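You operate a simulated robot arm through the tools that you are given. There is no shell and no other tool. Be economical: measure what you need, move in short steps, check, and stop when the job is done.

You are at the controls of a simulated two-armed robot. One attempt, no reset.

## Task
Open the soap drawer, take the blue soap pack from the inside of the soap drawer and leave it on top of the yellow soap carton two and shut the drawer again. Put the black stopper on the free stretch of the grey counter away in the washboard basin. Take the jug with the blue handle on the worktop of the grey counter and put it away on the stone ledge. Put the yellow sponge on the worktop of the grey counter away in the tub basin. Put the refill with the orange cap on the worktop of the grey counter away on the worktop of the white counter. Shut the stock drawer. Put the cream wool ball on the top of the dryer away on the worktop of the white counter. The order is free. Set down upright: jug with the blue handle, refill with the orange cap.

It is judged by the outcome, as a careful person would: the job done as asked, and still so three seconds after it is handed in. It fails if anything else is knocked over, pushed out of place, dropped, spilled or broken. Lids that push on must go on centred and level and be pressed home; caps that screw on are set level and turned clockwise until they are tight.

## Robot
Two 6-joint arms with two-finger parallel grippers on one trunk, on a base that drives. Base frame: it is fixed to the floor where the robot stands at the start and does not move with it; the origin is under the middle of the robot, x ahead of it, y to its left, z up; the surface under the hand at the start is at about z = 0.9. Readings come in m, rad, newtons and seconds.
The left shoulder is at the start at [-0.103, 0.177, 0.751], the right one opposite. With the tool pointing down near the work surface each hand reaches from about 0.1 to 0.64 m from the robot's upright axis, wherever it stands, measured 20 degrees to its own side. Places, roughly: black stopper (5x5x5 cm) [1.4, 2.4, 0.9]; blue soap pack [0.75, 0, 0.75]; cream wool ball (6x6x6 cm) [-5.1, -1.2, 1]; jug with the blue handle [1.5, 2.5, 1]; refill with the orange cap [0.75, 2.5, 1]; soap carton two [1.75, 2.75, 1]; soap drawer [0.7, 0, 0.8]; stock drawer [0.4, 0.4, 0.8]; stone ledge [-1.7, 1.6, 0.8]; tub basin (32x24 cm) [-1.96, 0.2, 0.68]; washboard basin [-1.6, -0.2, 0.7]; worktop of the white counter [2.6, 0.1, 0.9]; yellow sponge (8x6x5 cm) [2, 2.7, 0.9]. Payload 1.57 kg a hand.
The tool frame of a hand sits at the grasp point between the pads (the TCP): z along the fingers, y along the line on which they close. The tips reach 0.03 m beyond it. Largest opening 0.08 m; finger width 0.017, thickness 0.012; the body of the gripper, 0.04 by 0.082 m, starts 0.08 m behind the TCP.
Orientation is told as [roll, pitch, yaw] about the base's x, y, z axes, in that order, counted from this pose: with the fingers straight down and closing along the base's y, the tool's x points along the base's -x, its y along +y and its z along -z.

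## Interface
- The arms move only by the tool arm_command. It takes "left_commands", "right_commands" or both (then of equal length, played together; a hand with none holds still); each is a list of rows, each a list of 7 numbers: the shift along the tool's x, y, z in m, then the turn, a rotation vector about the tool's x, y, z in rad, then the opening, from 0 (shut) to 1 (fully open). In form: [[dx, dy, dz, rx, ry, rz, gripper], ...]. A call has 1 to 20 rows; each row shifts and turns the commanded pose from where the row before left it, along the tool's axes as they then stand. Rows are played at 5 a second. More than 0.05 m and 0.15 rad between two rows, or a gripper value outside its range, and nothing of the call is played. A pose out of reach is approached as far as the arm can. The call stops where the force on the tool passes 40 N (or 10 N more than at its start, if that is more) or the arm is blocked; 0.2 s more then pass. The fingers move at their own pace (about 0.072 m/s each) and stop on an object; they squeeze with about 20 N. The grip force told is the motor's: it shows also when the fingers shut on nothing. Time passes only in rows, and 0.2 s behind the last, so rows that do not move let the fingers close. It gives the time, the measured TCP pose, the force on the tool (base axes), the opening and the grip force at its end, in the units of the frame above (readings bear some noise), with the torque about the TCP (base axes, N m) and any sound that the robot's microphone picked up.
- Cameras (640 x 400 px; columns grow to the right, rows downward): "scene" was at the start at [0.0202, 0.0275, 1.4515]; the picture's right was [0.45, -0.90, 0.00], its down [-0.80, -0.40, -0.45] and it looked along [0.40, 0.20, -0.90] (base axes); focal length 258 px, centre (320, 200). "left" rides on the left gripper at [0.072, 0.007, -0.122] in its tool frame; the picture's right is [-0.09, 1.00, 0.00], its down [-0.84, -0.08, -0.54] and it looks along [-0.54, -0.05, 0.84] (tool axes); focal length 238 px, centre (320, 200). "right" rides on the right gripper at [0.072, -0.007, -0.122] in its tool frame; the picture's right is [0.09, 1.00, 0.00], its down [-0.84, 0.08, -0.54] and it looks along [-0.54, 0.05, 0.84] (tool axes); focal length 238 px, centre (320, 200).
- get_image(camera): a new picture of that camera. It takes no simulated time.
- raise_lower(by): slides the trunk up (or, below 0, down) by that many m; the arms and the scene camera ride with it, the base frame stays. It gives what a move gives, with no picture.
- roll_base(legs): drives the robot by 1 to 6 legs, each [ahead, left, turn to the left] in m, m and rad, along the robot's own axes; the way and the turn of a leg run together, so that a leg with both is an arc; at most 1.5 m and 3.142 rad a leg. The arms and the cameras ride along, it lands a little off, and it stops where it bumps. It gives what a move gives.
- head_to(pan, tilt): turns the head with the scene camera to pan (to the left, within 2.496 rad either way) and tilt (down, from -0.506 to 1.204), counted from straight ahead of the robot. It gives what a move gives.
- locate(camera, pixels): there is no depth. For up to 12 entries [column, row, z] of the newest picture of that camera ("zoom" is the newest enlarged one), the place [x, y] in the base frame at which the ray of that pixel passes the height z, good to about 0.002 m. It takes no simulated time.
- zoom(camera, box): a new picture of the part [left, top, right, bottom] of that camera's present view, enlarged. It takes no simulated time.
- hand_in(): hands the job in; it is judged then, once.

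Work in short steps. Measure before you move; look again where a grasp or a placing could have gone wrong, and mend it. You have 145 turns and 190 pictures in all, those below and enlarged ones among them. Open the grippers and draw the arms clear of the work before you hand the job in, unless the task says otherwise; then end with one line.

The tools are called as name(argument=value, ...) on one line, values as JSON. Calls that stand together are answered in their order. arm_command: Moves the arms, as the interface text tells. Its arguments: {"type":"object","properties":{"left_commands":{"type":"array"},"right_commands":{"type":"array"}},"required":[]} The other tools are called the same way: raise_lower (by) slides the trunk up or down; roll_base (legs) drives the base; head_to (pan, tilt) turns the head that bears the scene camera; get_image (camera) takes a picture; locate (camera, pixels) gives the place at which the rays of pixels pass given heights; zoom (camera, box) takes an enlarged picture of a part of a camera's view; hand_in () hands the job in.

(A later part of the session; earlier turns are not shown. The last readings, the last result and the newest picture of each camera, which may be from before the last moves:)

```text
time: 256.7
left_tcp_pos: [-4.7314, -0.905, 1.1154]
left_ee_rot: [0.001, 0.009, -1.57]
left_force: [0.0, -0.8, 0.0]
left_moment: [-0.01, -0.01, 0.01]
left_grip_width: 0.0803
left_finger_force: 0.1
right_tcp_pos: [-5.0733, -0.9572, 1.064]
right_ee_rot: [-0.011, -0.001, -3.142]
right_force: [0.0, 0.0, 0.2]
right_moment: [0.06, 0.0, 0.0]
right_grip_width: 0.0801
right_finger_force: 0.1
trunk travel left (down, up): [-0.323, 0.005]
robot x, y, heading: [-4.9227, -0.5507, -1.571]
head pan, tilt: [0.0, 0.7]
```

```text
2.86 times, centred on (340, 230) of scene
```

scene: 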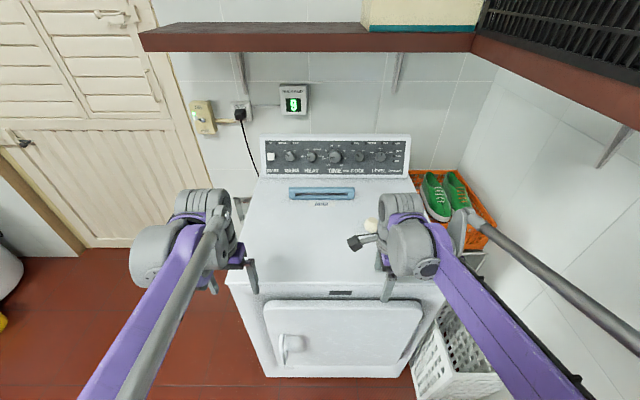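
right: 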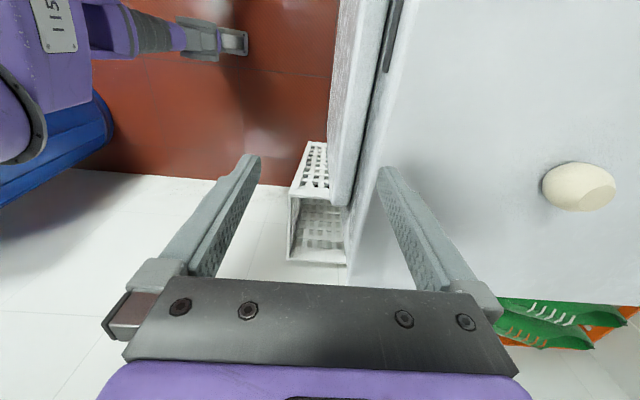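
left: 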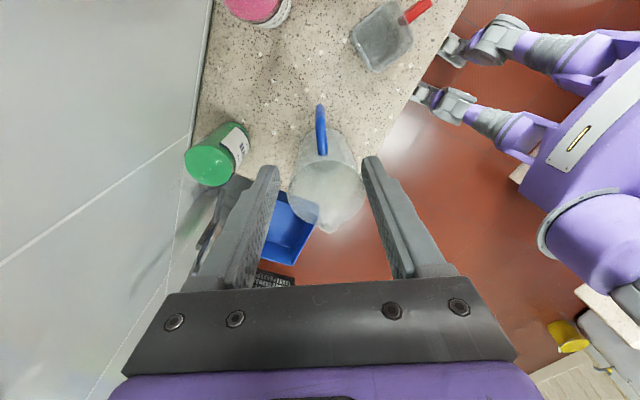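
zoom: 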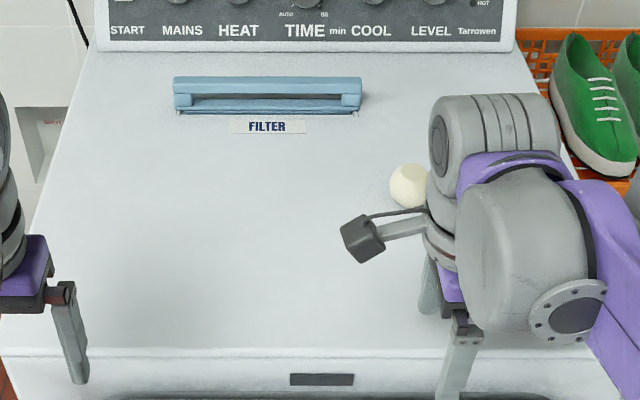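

Ball centre ≈ [-5.093, -1.213, 0.98]. I raise the hand slightly, drive 0.1 closer, and move over the ball.

roll_base(legs=[[0.1, 0, 0]])

arm_command(right_commands=[[-0.007, 0.03, -0.02, 0, 0, 0, 1], [-0.007, 0.04, -0.01, 0, 0, 0, 1], [-0.006, 0.045, 0, 0, 0, 0, 1], [0, 0.04, 0, 0, 0, 0, 1]])

get_image(camera="right")

get_image(camera="scene")

```text
time: 257.8
left_tcp_pos: [-4.7318, -1.0034, 1.1133]
left_ee_rot: [0.001, 0.01, -1.573]
left_force: [1.0, 0.0, -1.1]
left_moment: [-0.03, -0.01, -0.01]
left_grip_width: 0.08
left_finger_force: 0.2
right_tcp_pos: [-5.0725, -1.0554, 1.0632]
right_ee_rot: [-0.009, -0.002, 3.139]
right_force: [0.4, -0.1, 0.3]
right_moment: [0.01, 0.0, -0.02]
right_grip_width: 0.0797
right_finger_force: 0.1
trunk travel left (down, up): [-0.323, 0.005]
robot x, y, heading: [-4.9222, -0.648, -1.569]
head pan, tilt: [0.0, 0.7]
```

```text
time: 258.8
left_tcp_pos: [-4.7316, -1.0061, 1.1148]
left_ee_rot: [0.0, 0.011, -1.571]
left_force: [0.2, -0.6, -0.5]
left_moment: [0.0, -0.03, -0.02]
left_grip_width: 0.0804
left_finger_force: 0.1
right_tcp_pos: [-5.0924, -1.2128, 1.0941]
right_ee_rot: [-0.009, -0.001, 3.139]
right_force: [0.2, 0.5, 0.0]
right_moment: [0.04, 0.0, -0.01]
right_grip_width: 0.08
right_finger_force: 0.1
trunk travel left (down, up): [-0.323, 0.005]
robot x, y, heading: [-4.9255, -0.65, -1.569]
head pan, tilt: [0.0, 0.7]
```

```text
71 pictures are left
```

right: 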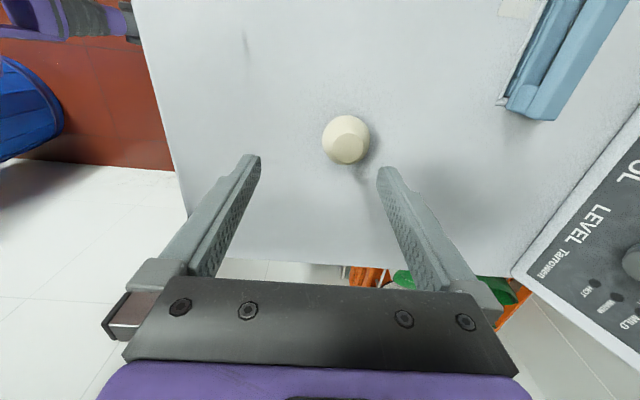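

```text
70 pictures are left
```

scene: 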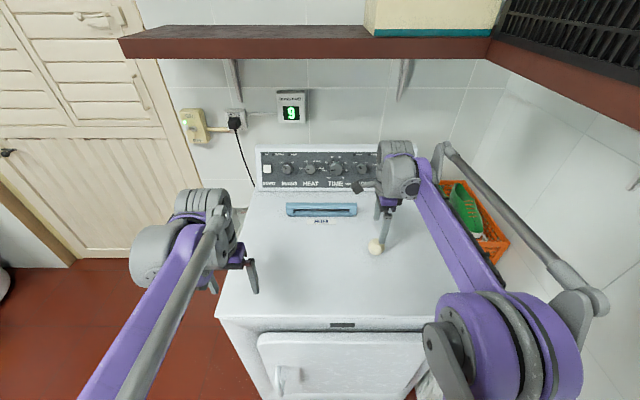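

locate(camera="right", pixels=[[346, 139, 0.92], [346, 139, 0.94], [346, 139, 0.96], [346, 139, 0.98]])

locate(camera="scene", pixels=[[376, 247, 0.92], [376, 247, 0.94], [376, 247, 0.96], [376, 247, 0.98]])

```text
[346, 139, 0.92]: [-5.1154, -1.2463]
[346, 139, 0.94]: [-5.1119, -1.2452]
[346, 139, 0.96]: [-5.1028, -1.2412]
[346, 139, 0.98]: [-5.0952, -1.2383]
```

```text
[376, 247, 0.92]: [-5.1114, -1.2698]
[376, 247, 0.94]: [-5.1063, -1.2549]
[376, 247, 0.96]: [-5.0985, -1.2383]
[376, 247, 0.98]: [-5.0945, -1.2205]
```

Refined: ball at [-5.102, -1.241, 0.956]. I correct and descend astride it, then close.

arm_command(right_commands=[[-0.009, 0.028, 0.0, 0, 0, 0, 1], [0, 0, 0.04, 0, 0, 0, 1], [0, 0, 0.04, 0, 0, 0, 1], [0, 0, 0.04, 0, 0, 0, 1], [0, 0, 0.012, 0, 0, 0, 1]])

get_image(camera="right")

```text
time: 260.0
left_tcp_pos: [-4.7331, -1.0045, 1.1141]
left_ee_rot: [-0.001, 0.01, -1.572]
left_force: [-0.7, -0.3, -0.4]
left_moment: [-0.01, 0.05, 0.02]
left_grip_width: 0.0801
left_finger_force: 0.1
right_tcp_pos: [-5.102, -1.2387, 0.9621]
right_ee_rot: [-0.009, -0.001, 3.14]
right_force: [0.3, 0.1, -0.1]
right_moment: [-0.02, 0.0, -0.04]
right_grip_width: 0.0799
right_finger_force: 0.0
trunk travel left (down, up): [-0.323, 0.005]
robot x, y, heading: [-4.9221, -0.6505, -1.569]
head pan, tilt: [0.0, 0.7]
```

```text
69 pictures are left
```

right: 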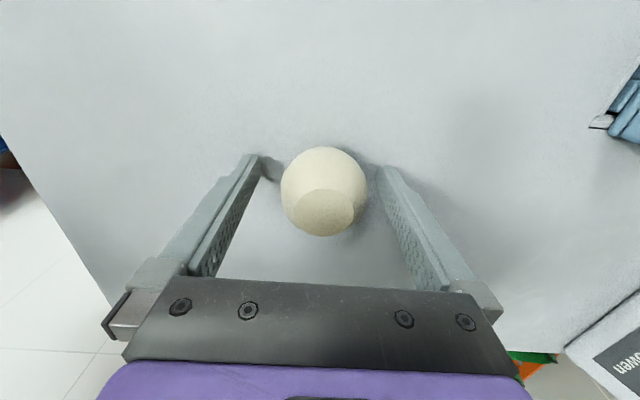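

The ball is between the pads. Close and lift.

arm_command(right_commands=[[0, 0, 0.002, 0, 0, 0, 0], [0, 0, 0, 0, 0, 0, 0], [0, 0, 0, 0, 0, 0, 0], [0, 0, -0.03, 0, 0, 0, 0], [0, 0, -0.04, 0, 0, 0, 0], [0, -0.02, -0.04, 0, 0, 0, 0], [0, -0.04, 0, 0, 0, 0, 0], [0, -0.04, 0, 0, 0, 0, 0], [0, -0.04, 0, 0, 0, 0, 0]])

get_image(camera="right")

```text
time: 262.0
left_tcp_pos: [-4.7313, -1.0033, 1.1145]
left_ee_rot: [-0.001, 0.009, -1.573]
left_force: [0.5, -0.3, -0.3]
left_moment: [-0.01, -0.02, -0.04]
left_grip_width: 0.08
left_finger_force: 0.1
right_tcp_pos: [-5.1045, -1.0961, 1.0724]
right_ee_rot: [-0.007, -0.003, 3.139]
right_force: [0.5, 0.5, -0.4]
right_moment: [0.0, -0.04, -0.02]
right_grip_width: 0.0526
right_finger_force: 20.5
trunk travel left (down, up): [-0.323, 0.005]
robot x, y, heading: [-4.9226, -0.6515, -1.565]
head pan, tilt: [0.0, 0.7]
```

```text
68 pictures are left
```

right: 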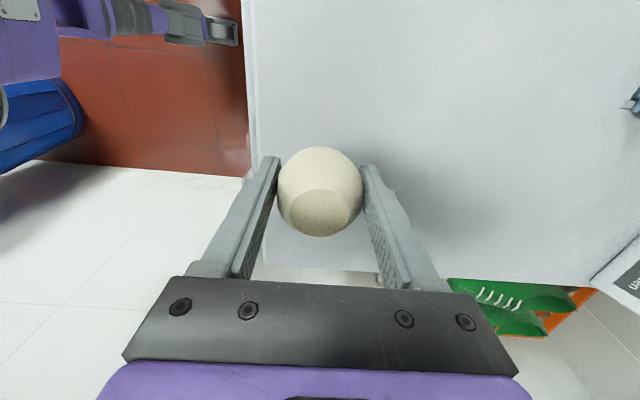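

Ball held. I drive back through the corridor: back off, turn to face +x, and retrace the way.

roll_base(legs=[[-0.4, 0, 0], [0, 0, 1.565], [1.05, 0.43, 0], [1.05, 0.43, 0], [1.02, 0.42, 0]])

head_to(pan=0, tilt=0.6)

get_image(camera="scene")

```text
time: 284.5
left_tcp_pos: [-1.4888, 1.3654, 1.1144]
left_ee_rot: [0.0, 0.01, 0.056]
left_force: [-0.3, -0.7, -1.1]
left_moment: [-0.02, 0.01, 0.05]
left_grip_width: 0.0798
left_finger_force: 0.0
right_tcp_pos: [-1.3735, 0.9986, 1.0718]
right_ee_rot: [-0.006, -0.001, -1.514]
right_force: [-0.1, 0.7, -0.8]
right_moment: [0.0, 0.01, 0.0]
right_grip_width: 0.0523
right_finger_force: 20.1
trunk travel left (down, up): [-0.323, 0.005]
robot x, y, heading: [-1.8314, 1.1541, 0.062]
head pan, tilt: [0.0, 0.7]
```

```text
time: 285.2
left_tcp_pos: [-1.4891, 1.3643, 1.1144]
left_ee_rot: [0.0, 0.011, 0.057]
left_force: [1.0, 0.5, 0.7]
left_moment: [-0.02, -0.03, -0.02]
left_grip_width: 0.0799
left_finger_force: 0.0
right_tcp_pos: [-1.3739, 0.9987, 1.0723]
right_ee_rot: [-0.009, -0.002, -1.515]
right_force: [0.2, 0.6, -0.6]
right_moment: [0.01, 0.03, 0.02]
right_grip_width: 0.0521
right_finger_force: 19.6
trunk travel left (down, up): [-0.323, 0.005]
robot x, y, heading: [-1.8291, 1.1553, 0.059]
head pan, tilt: [0.0, 0.6]
```

```text
67 pictures are left
```

scene: 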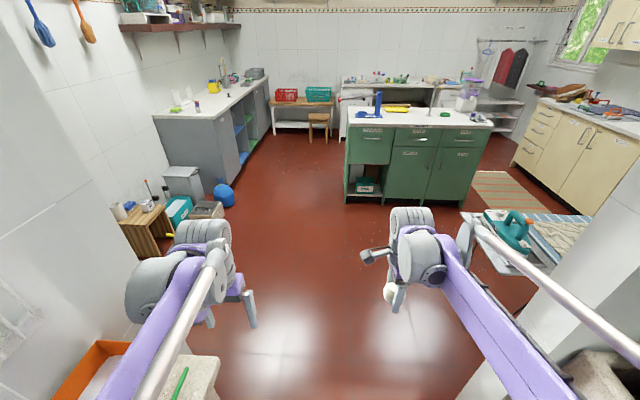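

Path clear. I go ahead 1.2, left 0.5, ahead 1.45 along y≈1.65, and turn left to face the grey counter at the refill.

roll_base(legs=[[0, 0, -0.06], [1.2, 0, 0], [0, 0.5, 0], [1.45, 0, 0], [0, 0, 1.571]])

head_to(pan=0.2, tilt=0.7)

get_image(camera="scene")

```text
time: 306.8
left_tcp_pos: [0.5809, 2.0518, 1.1146]
left_ee_rot: [0.0, 0.01, 1.643]
left_force: [-0.2, 0.0, 0.4]
left_moment: [-0.03, -0.03, 0.02]
left_grip_width: 0.0799
left_finger_force: 0.0
right_tcp_pos: [0.9453, 2.1717, 1.0721]
right_ee_rot: [-0.008, -0.002, 0.074]
right_force: [1.6, 0.0, -0.6]
right_moment: [0.06, 0.0, -0.01]
right_grip_width: 0.0515
right_finger_force: 20.0
trunk travel left (down, up): [-0.323, 0.005]
robot x, y, heading: [0.7909, 1.7122, 1.644]
head pan, tilt: [0.0, 0.6]
```

```text
time: 307.6
left_tcp_pos: [0.58, 2.0525, 1.1139]
left_ee_rot: [0.0, 0.01, 1.645]
left_force: [-0.8, -0.4, 0.2]
left_moment: [-0.03, -0.01, -0.02]
left_grip_width: 0.08
left_finger_force: 0.1
right_tcp_pos: [0.9443, 2.1724, 1.0723]
right_ee_rot: [-0.01, -0.002, 0.076]
right_force: [-0.2, 0.1, 0.5]
right_moment: [0.0, -0.02, 0.01]
right_grip_width: 0.0517
right_finger_force: 19.9
trunk travel left (down, up): [-0.323, 0.005]
robot x, y, heading: [0.7909, 1.716, 1.648]
head pan, tilt: [0.201, 0.7]
```

```text
66 pictures are left
```

scene: 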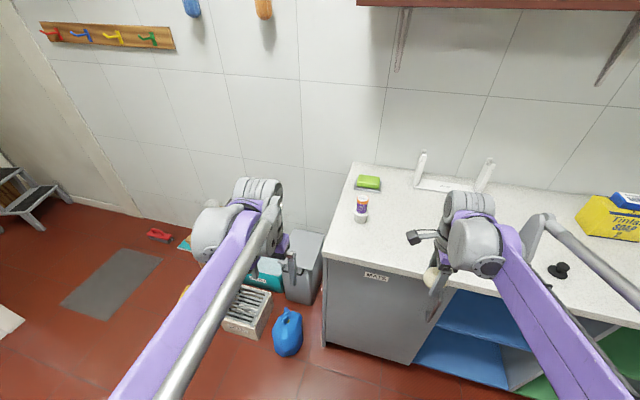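

Refill at (361,207). I straighten, shift right 0.1 and ahead 0.2.

roll_base(legs=[[0, 0, -0.077], [0.2, -0.1, 0]])

get_image(camera="left")

get_image(camera="scene")

```text
time: 309.7
left_tcp_pos: [0.7036, 2.2653, 1.1151]
left_ee_rot: [0.001, 0.01, 1.574]
left_force: [0.7, 1.0, 0.0]
left_moment: [-0.01, -0.01, 0.0]
left_grip_width: 0.0799
left_finger_force: 0.0
right_tcp_pos: [1.0748, 2.3585, 1.0718]
right_ee_rot: [-0.008, -0.004, 0.002]
right_force: [0.3, 0.6, -1.3]
right_moment: [-0.03, 0.0, 0.02]
right_grip_width: 0.0518
right_finger_force: 19.6
trunk travel left (down, up): [-0.323, 0.005]
robot x, y, heading: [0.8902, 1.9156, 1.577]
head pan, tilt: [0.201, 0.7]
```

```text
65 pictures are left
```

left: 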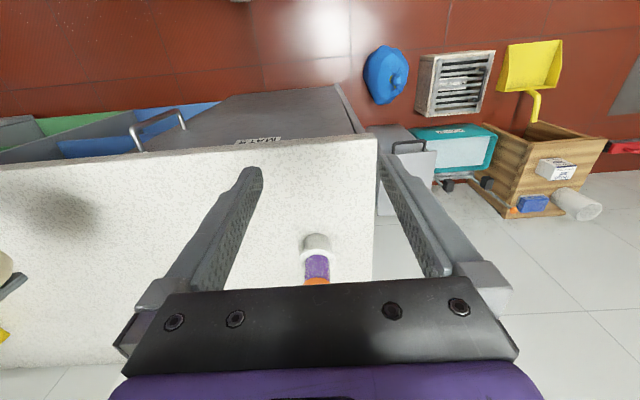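

```text
64 pictures are left
```

scene: 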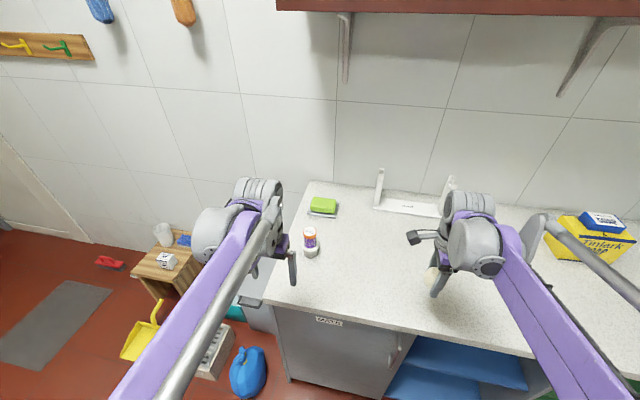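

I zoom on the refill to understand its shape and location.

zoom(camera="scene", box=[270, 190, 370, 290])

locate(camera="scene", pixels=[[311, 256, 0.9], [311, 252, 0.91], [309, 231, 1.0], [309, 231, 0.97], [306, 250, 0.93], [318, 250, 0.93]])

zoom(camera="left", box=[260, 210, 380, 290])

locate(camera="left", pixels=[[317, 236, 0.93], [317, 236, 0.9], [316, 280, 1.0], [316, 280, 0.97]])

```text
4.00 times, centred on (320, 240) of scene
```

zoom: 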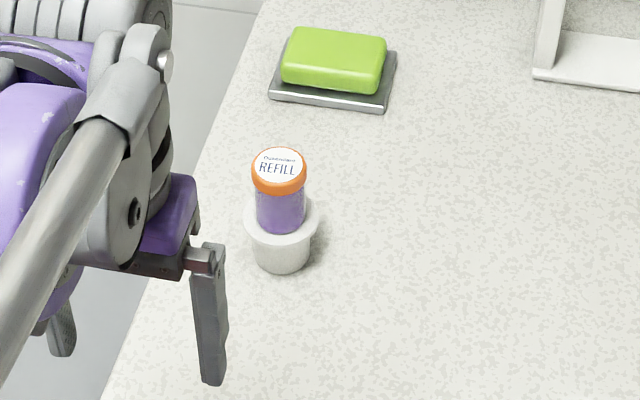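

```text
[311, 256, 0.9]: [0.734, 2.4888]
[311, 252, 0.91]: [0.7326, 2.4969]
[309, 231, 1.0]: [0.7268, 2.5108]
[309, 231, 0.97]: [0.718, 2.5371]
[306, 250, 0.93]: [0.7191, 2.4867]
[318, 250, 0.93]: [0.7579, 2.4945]
```

```text
5.00 times, centred on (320, 250) of left
```

zoom: 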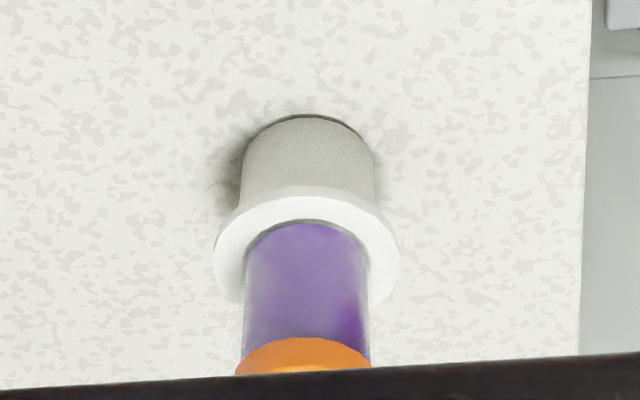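

```text
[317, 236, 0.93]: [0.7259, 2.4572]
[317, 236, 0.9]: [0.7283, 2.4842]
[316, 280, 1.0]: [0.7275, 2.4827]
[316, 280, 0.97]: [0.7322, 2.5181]
```

The refill stands in a white holder; I'll grip its upper part and lift straight out. First a closer look: left hand 0.14 m forward.

arm_command(left_commands=[[-0.04, 0.0, -0.02, 0, 0, 0, 1], [-0.04, -0.012, -0.02, 0, 0, 0, 1], [-0.04, -0.012, 0, 0, 0, 0, 1], [-0.02, 0, 0, 0, 0, 0, 1]])

get_image(camera="left")

```text
time: 310.7
left_tcp_pos: [0.7281, 2.4084, 1.1529]
left_ee_rot: [0.0, 0.011, 1.572]
left_force: [0.7, 0.4, 0.4]
left_moment: [-0.02, -0.03, 0.02]
left_grip_width: 0.0802
left_finger_force: 0.2
right_tcp_pos: [1.073, 2.3587, 1.0723]
right_ee_rot: [-0.009, -0.001, 0.002]
right_force: [-1.1, 0.5, -0.2]
right_moment: [0.0, 0.02, -0.04]
right_grip_width: 0.0517
right_finger_force: 19.7
trunk travel left (down, up): [-0.323, 0.005]
robot x, y, heading: [0.892, 1.9129, 1.577]
head pan, tilt: [0.201, 0.7]
```

```text
61 pictures are left
```

left: 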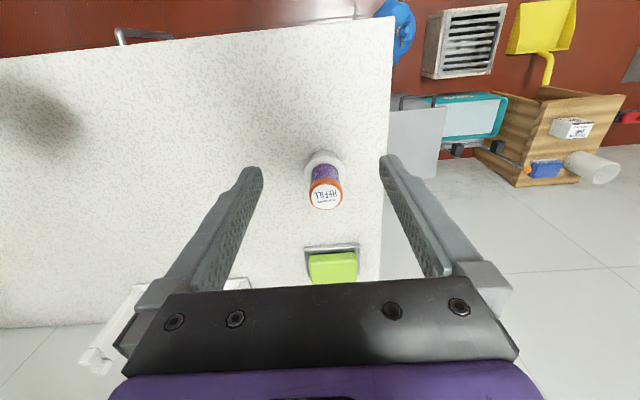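

locate(camera="left", pixels=[[325, 195, 0.96], [325, 195, 0.98], [325, 195, 1.0], [325, 195, 1.02], [324, 160, 0.9], [324, 170, 0.93]])

locate(camera="scene", pixels=[[310, 231, 0.96], [310, 231, 0.98], [310, 231, 1.0], [310, 231, 1.02]])

```text
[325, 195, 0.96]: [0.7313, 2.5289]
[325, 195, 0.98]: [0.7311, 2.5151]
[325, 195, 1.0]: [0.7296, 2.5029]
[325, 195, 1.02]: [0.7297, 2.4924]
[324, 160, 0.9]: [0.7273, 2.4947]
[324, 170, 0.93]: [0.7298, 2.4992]
```

```text
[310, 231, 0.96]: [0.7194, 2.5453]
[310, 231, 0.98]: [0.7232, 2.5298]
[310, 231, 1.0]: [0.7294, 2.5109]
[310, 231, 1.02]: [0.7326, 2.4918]
```

Cap top centre ≈ [0.730, 2.494, 1.016]. I move over it and lower to TCP z≈0.985 (tips above the holder rim), then grip.

arm_command(left_commands=[[-0.043, -0.001, 0, 0, 0, 0, 1], [-0.043, -0.001, 0, 0, 0, 0, 1], [0, 0, 0.04, 0, 0, 0, 1], [0, 0, 0.04, 0, 0, 0, 1], [0, 0, 0.03, 0, 0, 0, 1]])

get_image(camera="left")

```text
time: 311.9
left_tcp_pos: [0.7263, 2.494, 1.0409]
left_ee_rot: [-0.001, 0.011, 1.574]
left_force: [-0.6, -0.2, -0.6]
left_moment: [0.02, 0.03, 0.01]
left_grip_width: 0.08
left_finger_force: 0.0
right_tcp_pos: [1.0738, 2.3602, 1.0729]
right_ee_rot: [-0.009, -0.002, 0.003]
right_force: [0.3, 0.5, -0.5]
right_moment: [0.03, -0.01, 0.02]
right_grip_width: 0.0517
right_finger_force: 19.4
trunk travel left (down, up): [-0.323, 0.005]
robot x, y, heading: [0.8927, 1.9106, 1.577]
head pan, tilt: [0.201, 0.7]
```

```text
60 pictures are left
```

left: 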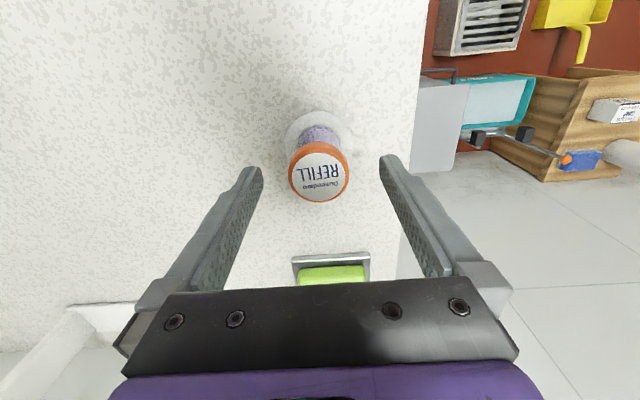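

locate(camera="left", pixels=[[319, 172, 1.016], [319, 172, 1.0], [320, 200, 1.04]])

arm_command(left_commands=[[0, 0, 0.03, 0, 0, 0, 1], [0, 0, 0.025, 0, 0, 0, 1]])

get_image(camera="left")

```text
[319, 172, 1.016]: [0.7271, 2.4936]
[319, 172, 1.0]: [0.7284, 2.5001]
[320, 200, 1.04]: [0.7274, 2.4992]
```

```text
time: 312.5
left_tcp_pos: [0.7298, 2.4921, 0.9863]
left_ee_rot: [-0.001, 0.01, 1.572]
left_force: [-0.8, 0.3, 0.3]
left_moment: [-0.01, 0.0, -0.01]
left_grip_width: 0.08
left_finger_force: 0.1
right_tcp_pos: [1.0742, 2.3588, 1.0712]
right_ee_rot: [-0.008, -0.001, 0.004]
right_force: [-0.7, 0.4, -0.4]
right_moment: [0.01, 0.02, 0.01]
right_grip_width: 0.0516
right_finger_force: 19.8
trunk travel left (down, up): [-0.323, 0.005]
robot x, y, heading: [0.8915, 1.9139, 1.575]
head pan, tilt: [0.201, 0.7]
```

```text
59 pictures are left
```

left: 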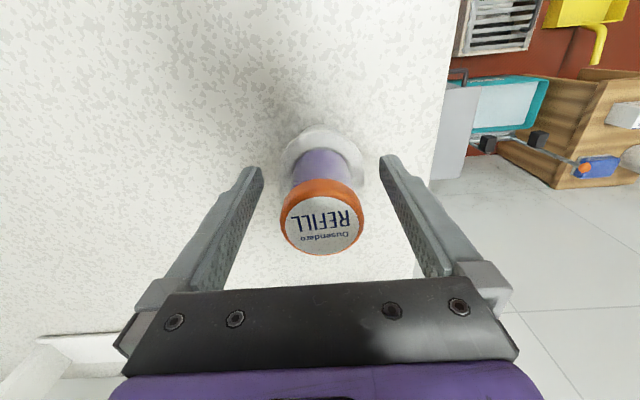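

Astride the refill, tips above the holder. Close and lift straight up.

arm_command(left_commands=[[0, 0, 0, 0, 0, 0, 0.4], [0, 0, 0, 0, 0, 0, 0], [0, 0, 0, 0, 0, 0, 0], [0, 0, -0.02, 0, 0, 0, 0], [0, 0, -0.03, 0, 0, 0, 0], [0, 0, -0.03, 0, 0, 0, 0], [0, 0, -0.03, 0, 0, 0, 0]])

get_image(camera="left")

zoom(camera="scene", box=[220, 150, 380, 290])

```text
time: 314.1
left_tcp_pos: [0.7265, 2.4916, 1.0972]
left_ee_rot: [0.001, 0.011, 1.573]
left_force: [-0.1, 0.1, -0.7]
left_moment: [-0.02, -0.01, -0.03]
left_grip_width: 0.0438
left_finger_force: 20.3
right_tcp_pos: [1.075, 2.3581, 1.0717]
right_ee_rot: [-0.008, -0.001, 0.001]
right_force: [0.7, 0.0, -0.3]
right_moment: [0.0, 0.02, -0.02]
right_grip_width: 0.0517
right_finger_force: 20.0
trunk travel left (down, up): [-0.323, 0.005]
robot x, y, heading: [0.8923, 1.9151, 1.579]
head pan, tilt: [0.201, 0.7]
```

```text
58 pictures are left
```

left: 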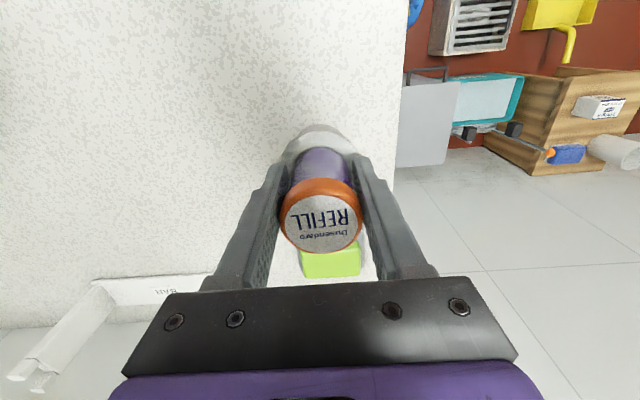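

```text
2.86 times, centred on (300, 220) of scene
```

zoom: 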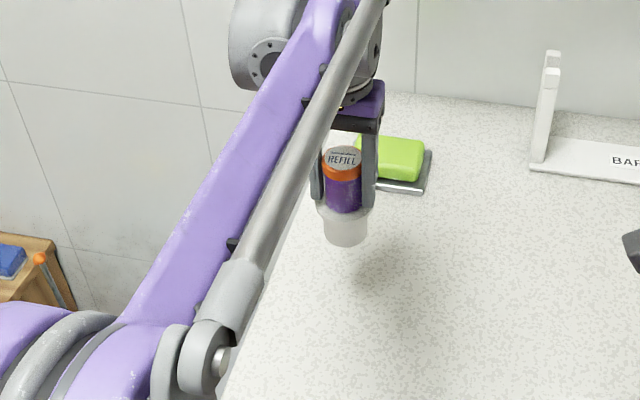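

The white foot belongs to the refill; it is held upright (bottom 0.086 below the TCP). I retract the left hand, back off, turn to face +x and look at the way to the white counter.

arm_command(left_commands=[[0, 0, -0.02, 0, 0, 0, 0], [0.04, 0, 0, 0, 0, 0, 0], [0.04, 0, 0, 0, 0, 0, 0], [0.04, 0, 0, 0, 0, 0, 0], [0.04, 0, 0, 0, 0, 0, 0]])

roll_base(legs=[[-0.27, 0, 0], [0, 0, -1.571]])

head_to(pan=-0.5, tilt=0.6)

get_image(camera="scene")

```text
time: 315.3
left_tcp_pos: [0.7301, 2.3295, 1.1177]
left_ee_rot: [0.0, 0.009, 1.572]
left_force: [-0.3, -0.1, -0.1]
left_moment: [0.0, -0.02, 0.01]
left_grip_width: 0.0439
left_finger_force: 20.4
right_tcp_pos: [1.074, 2.3578, 1.0727]
right_ee_rot: [-0.007, -0.003, 0.002]
right_force: [-0.5, -0.4, 0.1]
right_moment: [0.03, -0.03, 0.05]
right_grip_width: 0.0516
right_finger_force: 20.0
trunk travel left (down, up): [-0.323, 0.005]
robot x, y, heading: [0.8926, 1.9148, 1.577]
head pan, tilt: [0.201, 0.7]
```

```text
time: 321.1
left_tcp_pos: [1.315, 1.7987, 1.1176]
left_ee_rot: [0.001, 0.01, -0.025]
left_force: [0.3, -0.9, -1.1]
left_moment: [-0.02, -0.01, -0.02]
left_grip_width: 0.0437
left_finger_force: 20.6
right_tcp_pos: [1.3349, 1.4523, 1.0716]
right_ee_rot: [-0.009, -0.001, -1.596]
right_force: [-0.4, 0.6, 0.5]
right_moment: [0.0, 0.02, 0.01]
right_grip_width: 0.0517
right_finger_force: 20.2
trunk travel left (down, up): [-0.323, 0.005]
robot x, y, heading: [0.8917, 1.6479, -0.023]
head pan, tilt: [0.201, 0.7]
```

```text
time: 322.2
left_tcp_pos: [1.3151, 1.799, 1.1169]
left_ee_rot: [0.003, 0.01, -0.025]
left_force: [0.6, -0.2, -0.1]
left_moment: [0.01, 0.03, -0.01]
left_grip_width: 0.0437
left_finger_force: 20.0
right_tcp_pos: [1.3351, 1.4518, 1.0713]
right_ee_rot: [-0.009, -0.001, -1.595]
right_force: [0.6, 0.2, -0.6]
right_moment: [0.0, 0.0, 0.04]
right_grip_width: 0.0514
right_finger_force: 20.0
trunk travel left (down, up): [-0.323, 0.005]
robot x, y, heading: [0.8927, 1.6467, -0.021]
head pan, tilt: [-0.499, 0.6]
```

```text
56 pictures are left
```

scene: 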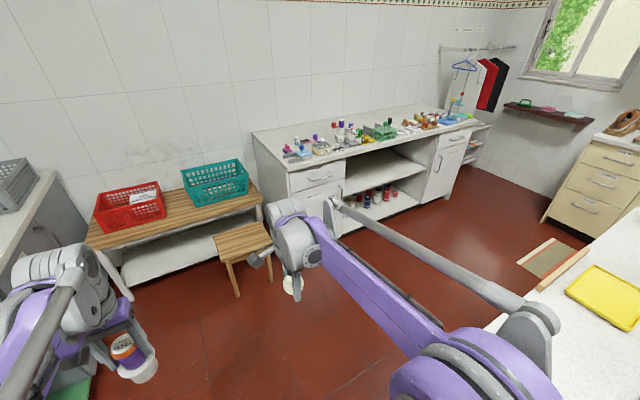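

Locate the island's back edge, stool and white counter; zoom on the counter top for free space.

locate(camera="scene", pixels=[[545, 292, 0.9], [600, 242, 0.9], [240, 296, 0], [273, 280, 0], [290, 168, 0.9], [473, 125, 0.9], [253, 131, 0.9], [440, 108, 0.9], [475, 155, 0.9]])

zoom(camera="scene", box=[245, 80, 495, 230])

```text
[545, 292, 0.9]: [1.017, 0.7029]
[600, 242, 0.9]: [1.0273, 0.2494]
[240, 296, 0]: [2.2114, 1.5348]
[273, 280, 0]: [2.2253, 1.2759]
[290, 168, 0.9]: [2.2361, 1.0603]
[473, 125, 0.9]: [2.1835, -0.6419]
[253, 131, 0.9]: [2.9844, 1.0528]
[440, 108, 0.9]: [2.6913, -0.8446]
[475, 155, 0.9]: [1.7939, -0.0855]
```

```text
2.56 times, centred on (370, 155) of scene
```

zoom: 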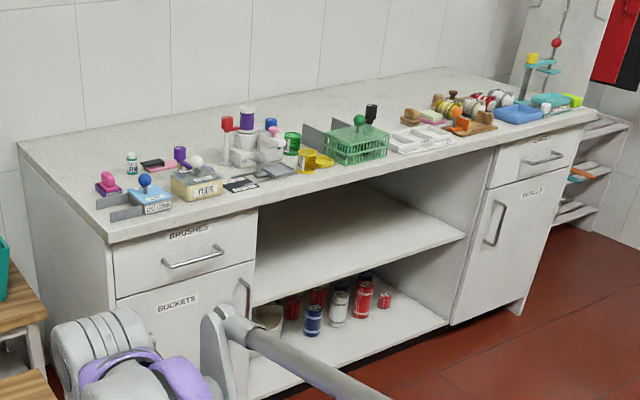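

The counter is x≈2.22–2.98, y −0.64…1.06, crowded in front. I drive nearer to see the free spots.

roll_base(legs=[[0.83, 0, 0.021], [0, -1.3, 0]])

head_to(pan=0, tilt=0.6)

get_image(camera="scene")

```text
time: 337.9
left_tcp_pos: [2.1469, 0.4929, 1.1178]
left_ee_rot: [0.001, 0.01, -0.013]
left_force: [-0.9, 0.0, 0.3]
left_moment: [0.02, -0.01, 0.02]
left_grip_width: 0.0437
left_finger_force: 20.1
right_tcp_pos: [2.1709, 0.1464, 1.0725]
right_ee_rot: [-0.008, -0.001, -1.582]
right_force: [-0.2, -0.8, 0.0]
right_moment: [0.01, 0.0, -0.02]
right_grip_width: 0.0513
right_finger_force: 19.8
trunk travel left (down, up): [-0.323, 0.005]
robot x, y, heading: [1.7284, 0.3312, -0.009]
head pan, tilt: [-0.499, 0.6]
```

```text
time: 338.8
left_tcp_pos: [2.1473, 0.4931, 1.118]
left_ee_rot: [0.0, 0.01, -0.012]
left_force: [0.7, -0.4, -0.6]
left_moment: [0.01, 0.02, -0.03]
left_grip_width: 0.0436
left_finger_force: 20.0
right_tcp_pos: [2.171, 0.1481, 1.0706]
right_ee_rot: [-0.01, -0.001, -1.584]
right_force: [0.1, 0.3, -0.1]
right_moment: [0.01, -0.02, 0.01]
right_grip_width: 0.0514
right_finger_force: 20.0
trunk travel left (down, up): [-0.323, 0.005]
robot x, y, heading: [1.7274, 0.3363, -0.01]
head pan, tilt: [0.0, 0.6]
```

```text
54 pictures are left
```

scene: 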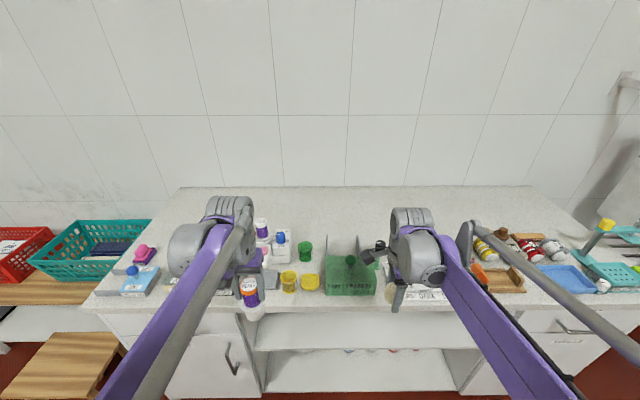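

locate(camera="scene", pixels=[[320, 190, 0.9], [320, 225, 0.9], [320, 240, 0.9], [320, 262, 0.9], [310, 303, 0.9], [330, 235, 0.9], [305, 262, 0.9], [365, 240, 0.9], [470, 240, 0.9], [560, 230, 0.9]])

zoom(camera="scene", box=[240, 180, 480, 320])

get_image(camera="left")

```text
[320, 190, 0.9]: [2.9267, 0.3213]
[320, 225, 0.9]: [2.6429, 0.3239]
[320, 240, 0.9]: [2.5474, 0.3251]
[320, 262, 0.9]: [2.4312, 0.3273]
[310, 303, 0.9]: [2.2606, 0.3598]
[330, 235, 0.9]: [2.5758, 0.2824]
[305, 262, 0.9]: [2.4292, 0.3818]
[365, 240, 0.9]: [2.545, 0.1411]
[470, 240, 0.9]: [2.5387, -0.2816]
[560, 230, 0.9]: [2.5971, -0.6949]
```

```text
2.67 times, centred on (360, 250) of scene
```

zoom: 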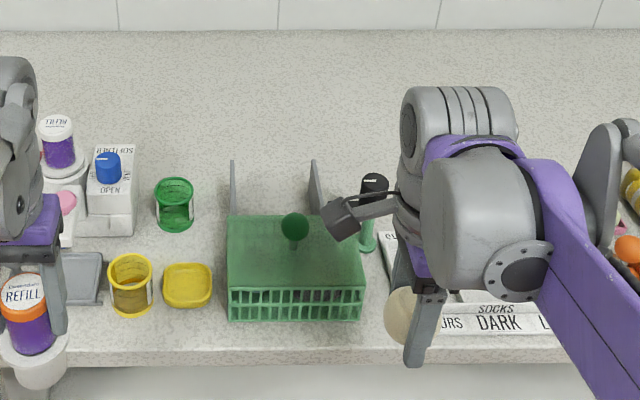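

```text
52 pictures are left
```

left: 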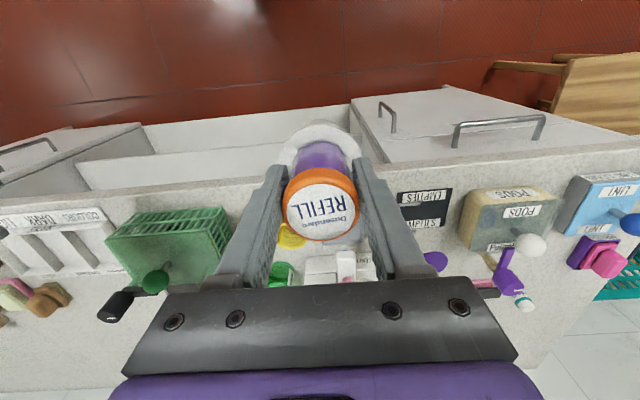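

There is a free strip behind the items (x≈2.55–2.9). I'll put the refill at about [2.57, 0.36] and the ball at about [2.57, 0.08]. I raise both hands 0.06 and drive in.

arm_command(left_commands=[[0, 0, -0.03, 0, 0, 0, 0], [0, 0, -0.03, 0, 0, 0, 0]], right_commands=[[0, 0, -0.03, 0, 0, 0, 0], [0, 0, -0.04, 0, 0, 0, 0]])

roll_base(legs=[[0, -0.12, 0.01], [0.23, 0, 0]])

head_to(pan=0, tilt=0.8)

get_image(camera="scene")

get_image(camera="left")

```text
time: 339.4
left_tcp_pos: [2.1492, 0.4897, 1.1791]
left_ee_rot: [-0.001, 0.01, -0.012]
left_force: [-0.5, 0.5, -1.1]
left_moment: [-0.03, -0.01, 0.0]
left_grip_width: 0.0435
left_finger_force: 20.2
right_tcp_pos: [2.1713, 0.1473, 1.1422]
right_ee_rot: [-0.008, -0.002, -1.583]
right_force: [0.2, -0.3, 0.5]
right_moment: [0.03, 0.01, -0.04]
right_grip_width: 0.0515
right_finger_force: 20.0
trunk travel left (down, up): [-0.323, 0.005]
robot x, y, heading: [1.7266, 0.3333, -0.005]
head pan, tilt: [0.0, 0.6]
```

```text
time: 342.4
left_tcp_pos: [2.3704, 0.3712, 1.1783]
left_ee_rot: [0.0, 0.011, -0.007]
left_force: [-0.6, -0.3, -0.6]
left_moment: [-0.01, -0.03, -0.02]
left_grip_width: 0.0435
left_finger_force: 20.5
right_tcp_pos: [2.3957, 0.0274, 1.1433]
right_ee_rot: [-0.009, -0.002, -1.578]
right_force: [0.0, -0.7, 0.9]
right_moment: [-0.01, 0.03, 0.03]
right_grip_width: 0.0514
right_finger_force: 19.9
trunk travel left (down, up): [-0.323, 0.005]
robot x, y, heading: [1.951, 0.2162, -0.007]
head pan, tilt: [0.0, 0.6]
```

```text
time: 343.1
left_tcp_pos: [2.3722, 0.3689, 1.178]
left_ee_rot: [0.002, 0.011, -0.005]
left_force: [-1.5, -0.4, -0.8]
left_moment: [0.0, 0.0, 0.04]
left_grip_width: 0.0434
left_finger_force: 19.8
right_tcp_pos: [2.3968, 0.0281, 1.1423]
right_ee_rot: [-0.009, -0.002, -1.578]
right_force: [-0.4, 0.0, -0.9]
right_moment: [-0.02, -0.04, -0.03]
right_grip_width: 0.0514
right_finger_force: 20.5
trunk travel left (down, up): [-0.323, 0.005]
robot x, y, heading: [1.9552, 0.2141, -0.008]
head pan, tilt: [0.0, 0.799]
```

```text
51 pictures are left
```

scene: 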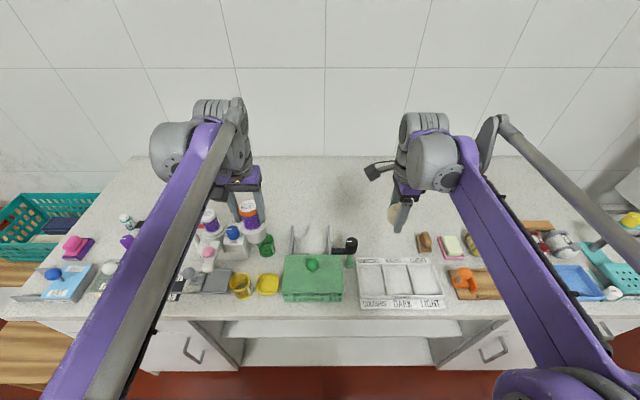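

```text
50 pictures are left
```

left: 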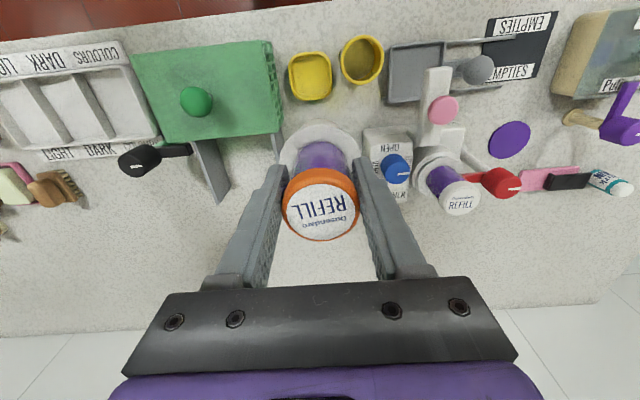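

locate(camera="left", pixels=[[460, 212, 1.0], [395, 198, 0.95], [225, 203, 1.0], [225, 203, 0.9], [140, 172, 0.95], [320, 215, 0.9], [400, 240, 0.9]])

locate(camera="scene", pixels=[[265, 235, 0.95], [297, 226, 1.0], [345, 240, 0.95], [300, 200, 0.9], [380, 205, 0.9], [425, 234, 0.93], [320, 158, 0.9]])

```text
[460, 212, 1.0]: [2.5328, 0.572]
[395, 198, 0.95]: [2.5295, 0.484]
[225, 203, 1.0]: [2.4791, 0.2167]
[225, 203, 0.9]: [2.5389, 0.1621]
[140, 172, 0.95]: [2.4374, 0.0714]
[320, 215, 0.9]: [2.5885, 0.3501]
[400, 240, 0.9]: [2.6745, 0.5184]
```

```text
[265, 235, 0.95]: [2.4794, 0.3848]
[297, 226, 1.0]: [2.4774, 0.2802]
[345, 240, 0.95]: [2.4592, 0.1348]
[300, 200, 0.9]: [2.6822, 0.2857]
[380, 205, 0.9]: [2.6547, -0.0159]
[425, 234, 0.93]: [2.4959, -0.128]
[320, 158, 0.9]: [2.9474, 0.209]
```

Everything at x≥2.55 is free. I drive 0.035 closer, then extend both hands over their spots.

roll_base(legs=[[0.035, 0, 0.008]])

arm_command(left_commands=[[-0.04, 0, 0, 0, 0, 0, 0], [-0.04, 0, 0, 0, 0, 0, 0], [-0.04, 0, 0.02, 0, 0, 0, 0], [-0.04, -0.004, 0.03, 0, 0, 0, 0], [0, 0, 0.03, 0, 0, 0, 0]], right_commands=[[0, 0.036, 0, 0, 0, 0, 0], [0, 0.036, 0, 0, 0, 0, 0], [0, 0.036, 0.02, 0, 0, 0, 0], [0, 0.036, 0.03, 0, 0, 0, 0], [0, 0, 0.03, 0, 0, 0, 0]])

get_image(camera="left")

get_image(camera="scene")

```text
time: 344.0
left_tcp_pos: [2.4017, 0.3741, 1.1771]
left_ee_rot: [0.002, 0.008, 0.001]
left_force: [-0.8, -0.1, -1.0]
left_moment: [0.03, 0.02, 0.0]
left_grip_width: 0.0432
left_finger_force: 19.6
right_tcp_pos: [2.4287, 0.031, 1.1427]
right_ee_rot: [-0.006, 0.0, -1.57]
right_force: [-0.7, 0.0, -0.8]
right_moment: [0.03, -0.02, -0.01]
right_grip_width: 0.0514
right_finger_force: 20.2
trunk travel left (down, up): [-0.323, 0.005]
robot x, y, heading: [1.984, 0.2162, 0.004]
head pan, tilt: [0.0, 0.799]
```

```text
refused: row 4 steps farther than a row can; nothing moved
```

```text
49 pictures are left
```

left: 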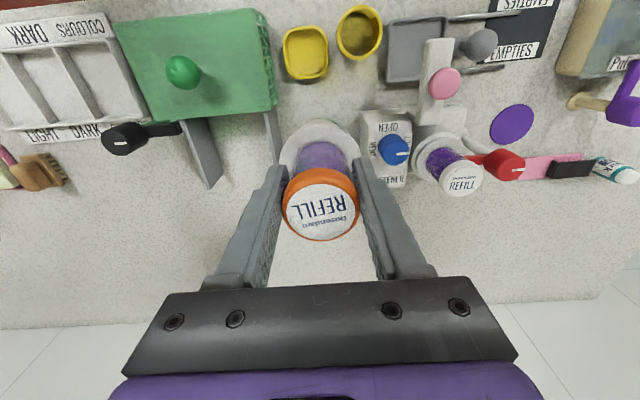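

```text
48 pictures are left
```

scene: 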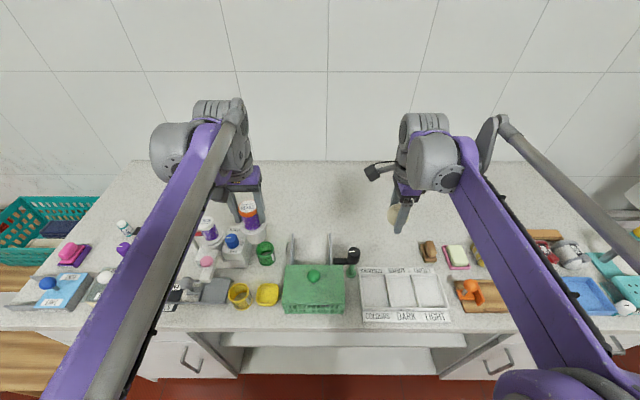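

arm_command(left_commands=[[-0.034, -0.002, 0, 0, 0, 0, 0], [-0.034, -0.002, 0, 0, 0, 0, 0], [-0.034, -0.002, 0.02, 0, 0, 0, 0], [-0.034, -0.002, 0.03, 0, 0, 0, 0], [-0.034, -0.002, 0.03, 0, 0, 0, 0]], right_commands=[[0, 0.029, 0, 0, 0, 0, 0], [0, 0.029, 0, 0, 0, 0, 0], [0, 0.029, 0.02, 0, 0, 0, 0], [0, 0.029, 0.03, 0, 0, 0, 0], [0, 0.029, 0.03, 0, 0, 0, 0]])

get_image(camera="left")

get_image(camera="right")

```text
time: 345.2
left_tcp_pos: [2.5782, 0.3636, 1.0933]
left_ee_rot: [0.0, 0.013, 0.0]
left_force: [0.3, -0.6, -0.5]
left_moment: [0.03, 0.06, -0.01]
left_grip_width: 0.0433
left_finger_force: 19.5
right_tcp_pos: [2.5786, 0.0307, 1.0589]
right_ee_rot: [-0.012, -0.001, -1.569]
right_force: [0.4, 0.4, -1.2]
right_moment: [0.02, 0.02, 0.0]
right_grip_width: 0.0513
right_finger_force: 19.8
trunk travel left (down, up): [-0.323, 0.005]
robot x, y, heading: [1.9833, 0.2138, 0.007]
head pan, tilt: [0.0, 0.799]
```

```text
47 pictures are left
```

left: 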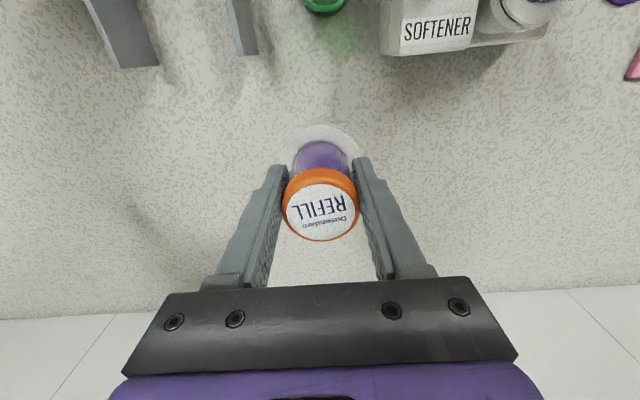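

```text
46 pictures are left
```

right: 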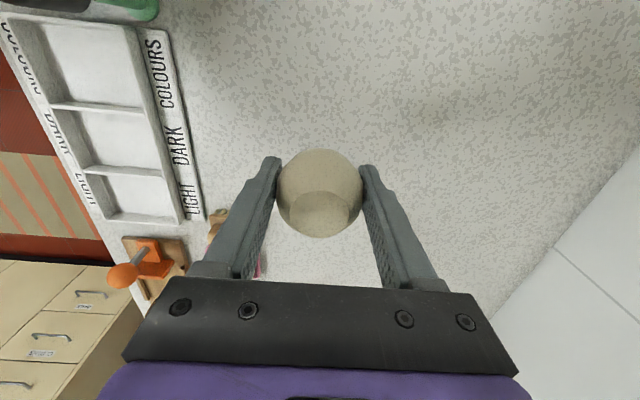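

Both clear. I lower both hands to just above contact.

arm_command(left_commands=[[0, 0, 0.035, 0, 0, 0, 0], [0, 0, 0.035, 0, 0, 0, 0], [0, 0, 0.025, 0, 0, 0, 0]], right_commands=[[0, 0, 0.04, 0, 0, 0, 0], [0, 0, 0.04, 0, 0, 0, 0], [0, 0, 0.03, 0, 0, 0, 0]])

arm_command(left_commands=[[0, 0, 0.005, 0, 0, 0, 0], [0, 0, 0.004, 0, 0, 0, 0]], right_commands=[[0, 0, 0.006, 0, 0, 0, 0], [0, 0, 0.004, 0, 0, 0, 0]])

get_image(camera="scene")

```text
time: 346.0
left_tcp_pos: [2.5749, 0.3647, 1.0012]
left_ee_rot: [0.002, 0.01, 0.001]
left_force: [0.4, 0.2, 0.2]
left_moment: [-0.02, 0.05, -0.02]
left_grip_width: 0.0436
left_finger_force: 20.0
right_tcp_pos: [2.5747, 0.0309, 0.9517]
right_ee_rot: [-0.007, -0.002, -1.569]
right_force: [-0.3, 0.1, 0.1]
right_moment: [0.01, 0.0, -0.02]
right_grip_width: 0.0515
right_finger_force: 20.3
trunk travel left (down, up): [-0.323, 0.005]
robot x, y, heading: [1.986, 0.215, 0.006]
head pan, tilt: [0.0, 0.799]
```

```text
time: 346.6
left_tcp_pos: [2.573, 0.3651, 0.9939]
left_ee_rot: [0.002, 0.009, -0.001]
left_force: [-0.5, -1.9, 14.1]
left_moment: [-0.09, -0.1, -0.15]
left_grip_width: 0.0436
left_finger_force: 20.3
right_tcp_pos: [2.5736, 0.0313, 0.9427]
right_ee_rot: [-0.008, -0.001, -1.57]
right_force: [0.0, 0.0, -0.3]
right_moment: [0.01, 0.03, 0.03]
right_grip_width: 0.0509
right_finger_force: 20.4
trunk travel left (down, up): [-0.323, 0.005]
robot x, y, heading: [1.9864, 0.2174, 0.004]
head pan, tilt: [0.0, 0.799]
```

```text
45 pictures are left
```

scene: 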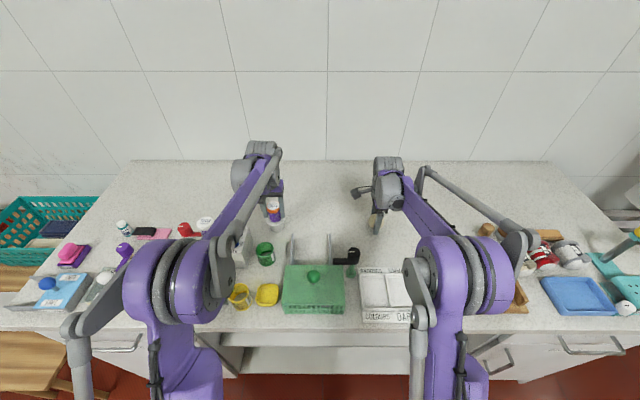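

The refill is down (14 N). I open the left and rise, and creep the ball down with the right.

arm_command(left_commands=[[0, 0, -0.001, 0, 0, 0, 0], [0, 0, 0, 0, 0, 0, 0.75], [0, 0, 0, 0, 0, 0, 0.85], [0, 0, 0, 0, 0, 0, 0.85], [0, 0, -0.03, 0, 0, 0, 0.85], [0, 0, -0.035, 0, 0, 0, 0.85], [0, 0, -0.035, 0, 0, 0, 0.85]], right_commands=[[0, 0, 0.003, 0, 0, 0, 0], [0, 0, 0.003, 0, 0, 0, 0], [0, 0, 0, 0, 0, 0, 0], [0, 0, 0, 0, 0, 0, 0], [0, 0, 0, 0, 0, 0, 0], [0, 0, 0, 0, 0, 0, 0], [0, 0, 0, 0, 0, 0, 0]])

get_image(camera="left")

get_image(camera="right")

```text
time: 348.2
left_tcp_pos: [2.5723, 0.3642, 1.0937]
left_ee_rot: [0.002, 0.011, 0.003]
left_force: [0.3, 0.3, 0.5]
left_moment: [0.01, -0.01, 0.02]
left_grip_width: 0.0679
left_finger_force: 0.1
right_tcp_pos: [2.5736, 0.0306, 0.9346]
right_ee_rot: [-0.008, -0.002, -1.57]
right_force: [0.1, 0.1, 0.1]
right_moment: [-0.01, 0.04, 0.01]
right_grip_width: 0.0513
right_finger_force: 20.2
trunk travel left (down, up): [-0.323, 0.005]
robot x, y, heading: [1.9831, 0.2124, 0.001]
head pan, tilt: [0.0, 0.799]
```

```text
44 pictures are left
```

left: 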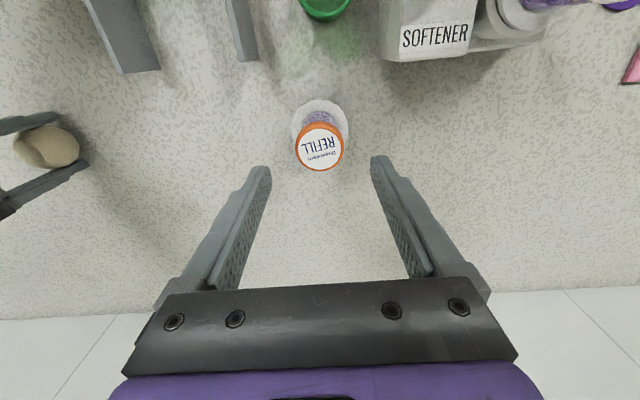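

```text
43 pictures are left
```

right: 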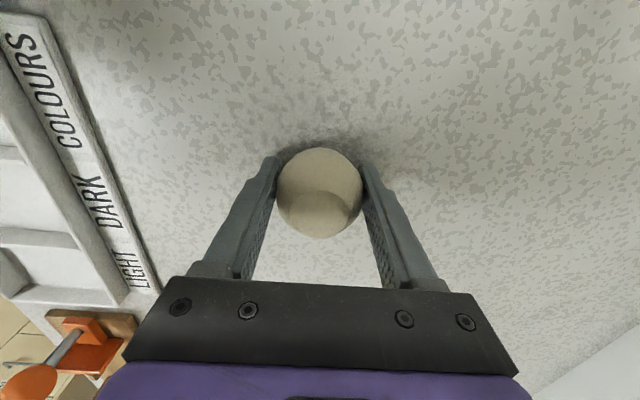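

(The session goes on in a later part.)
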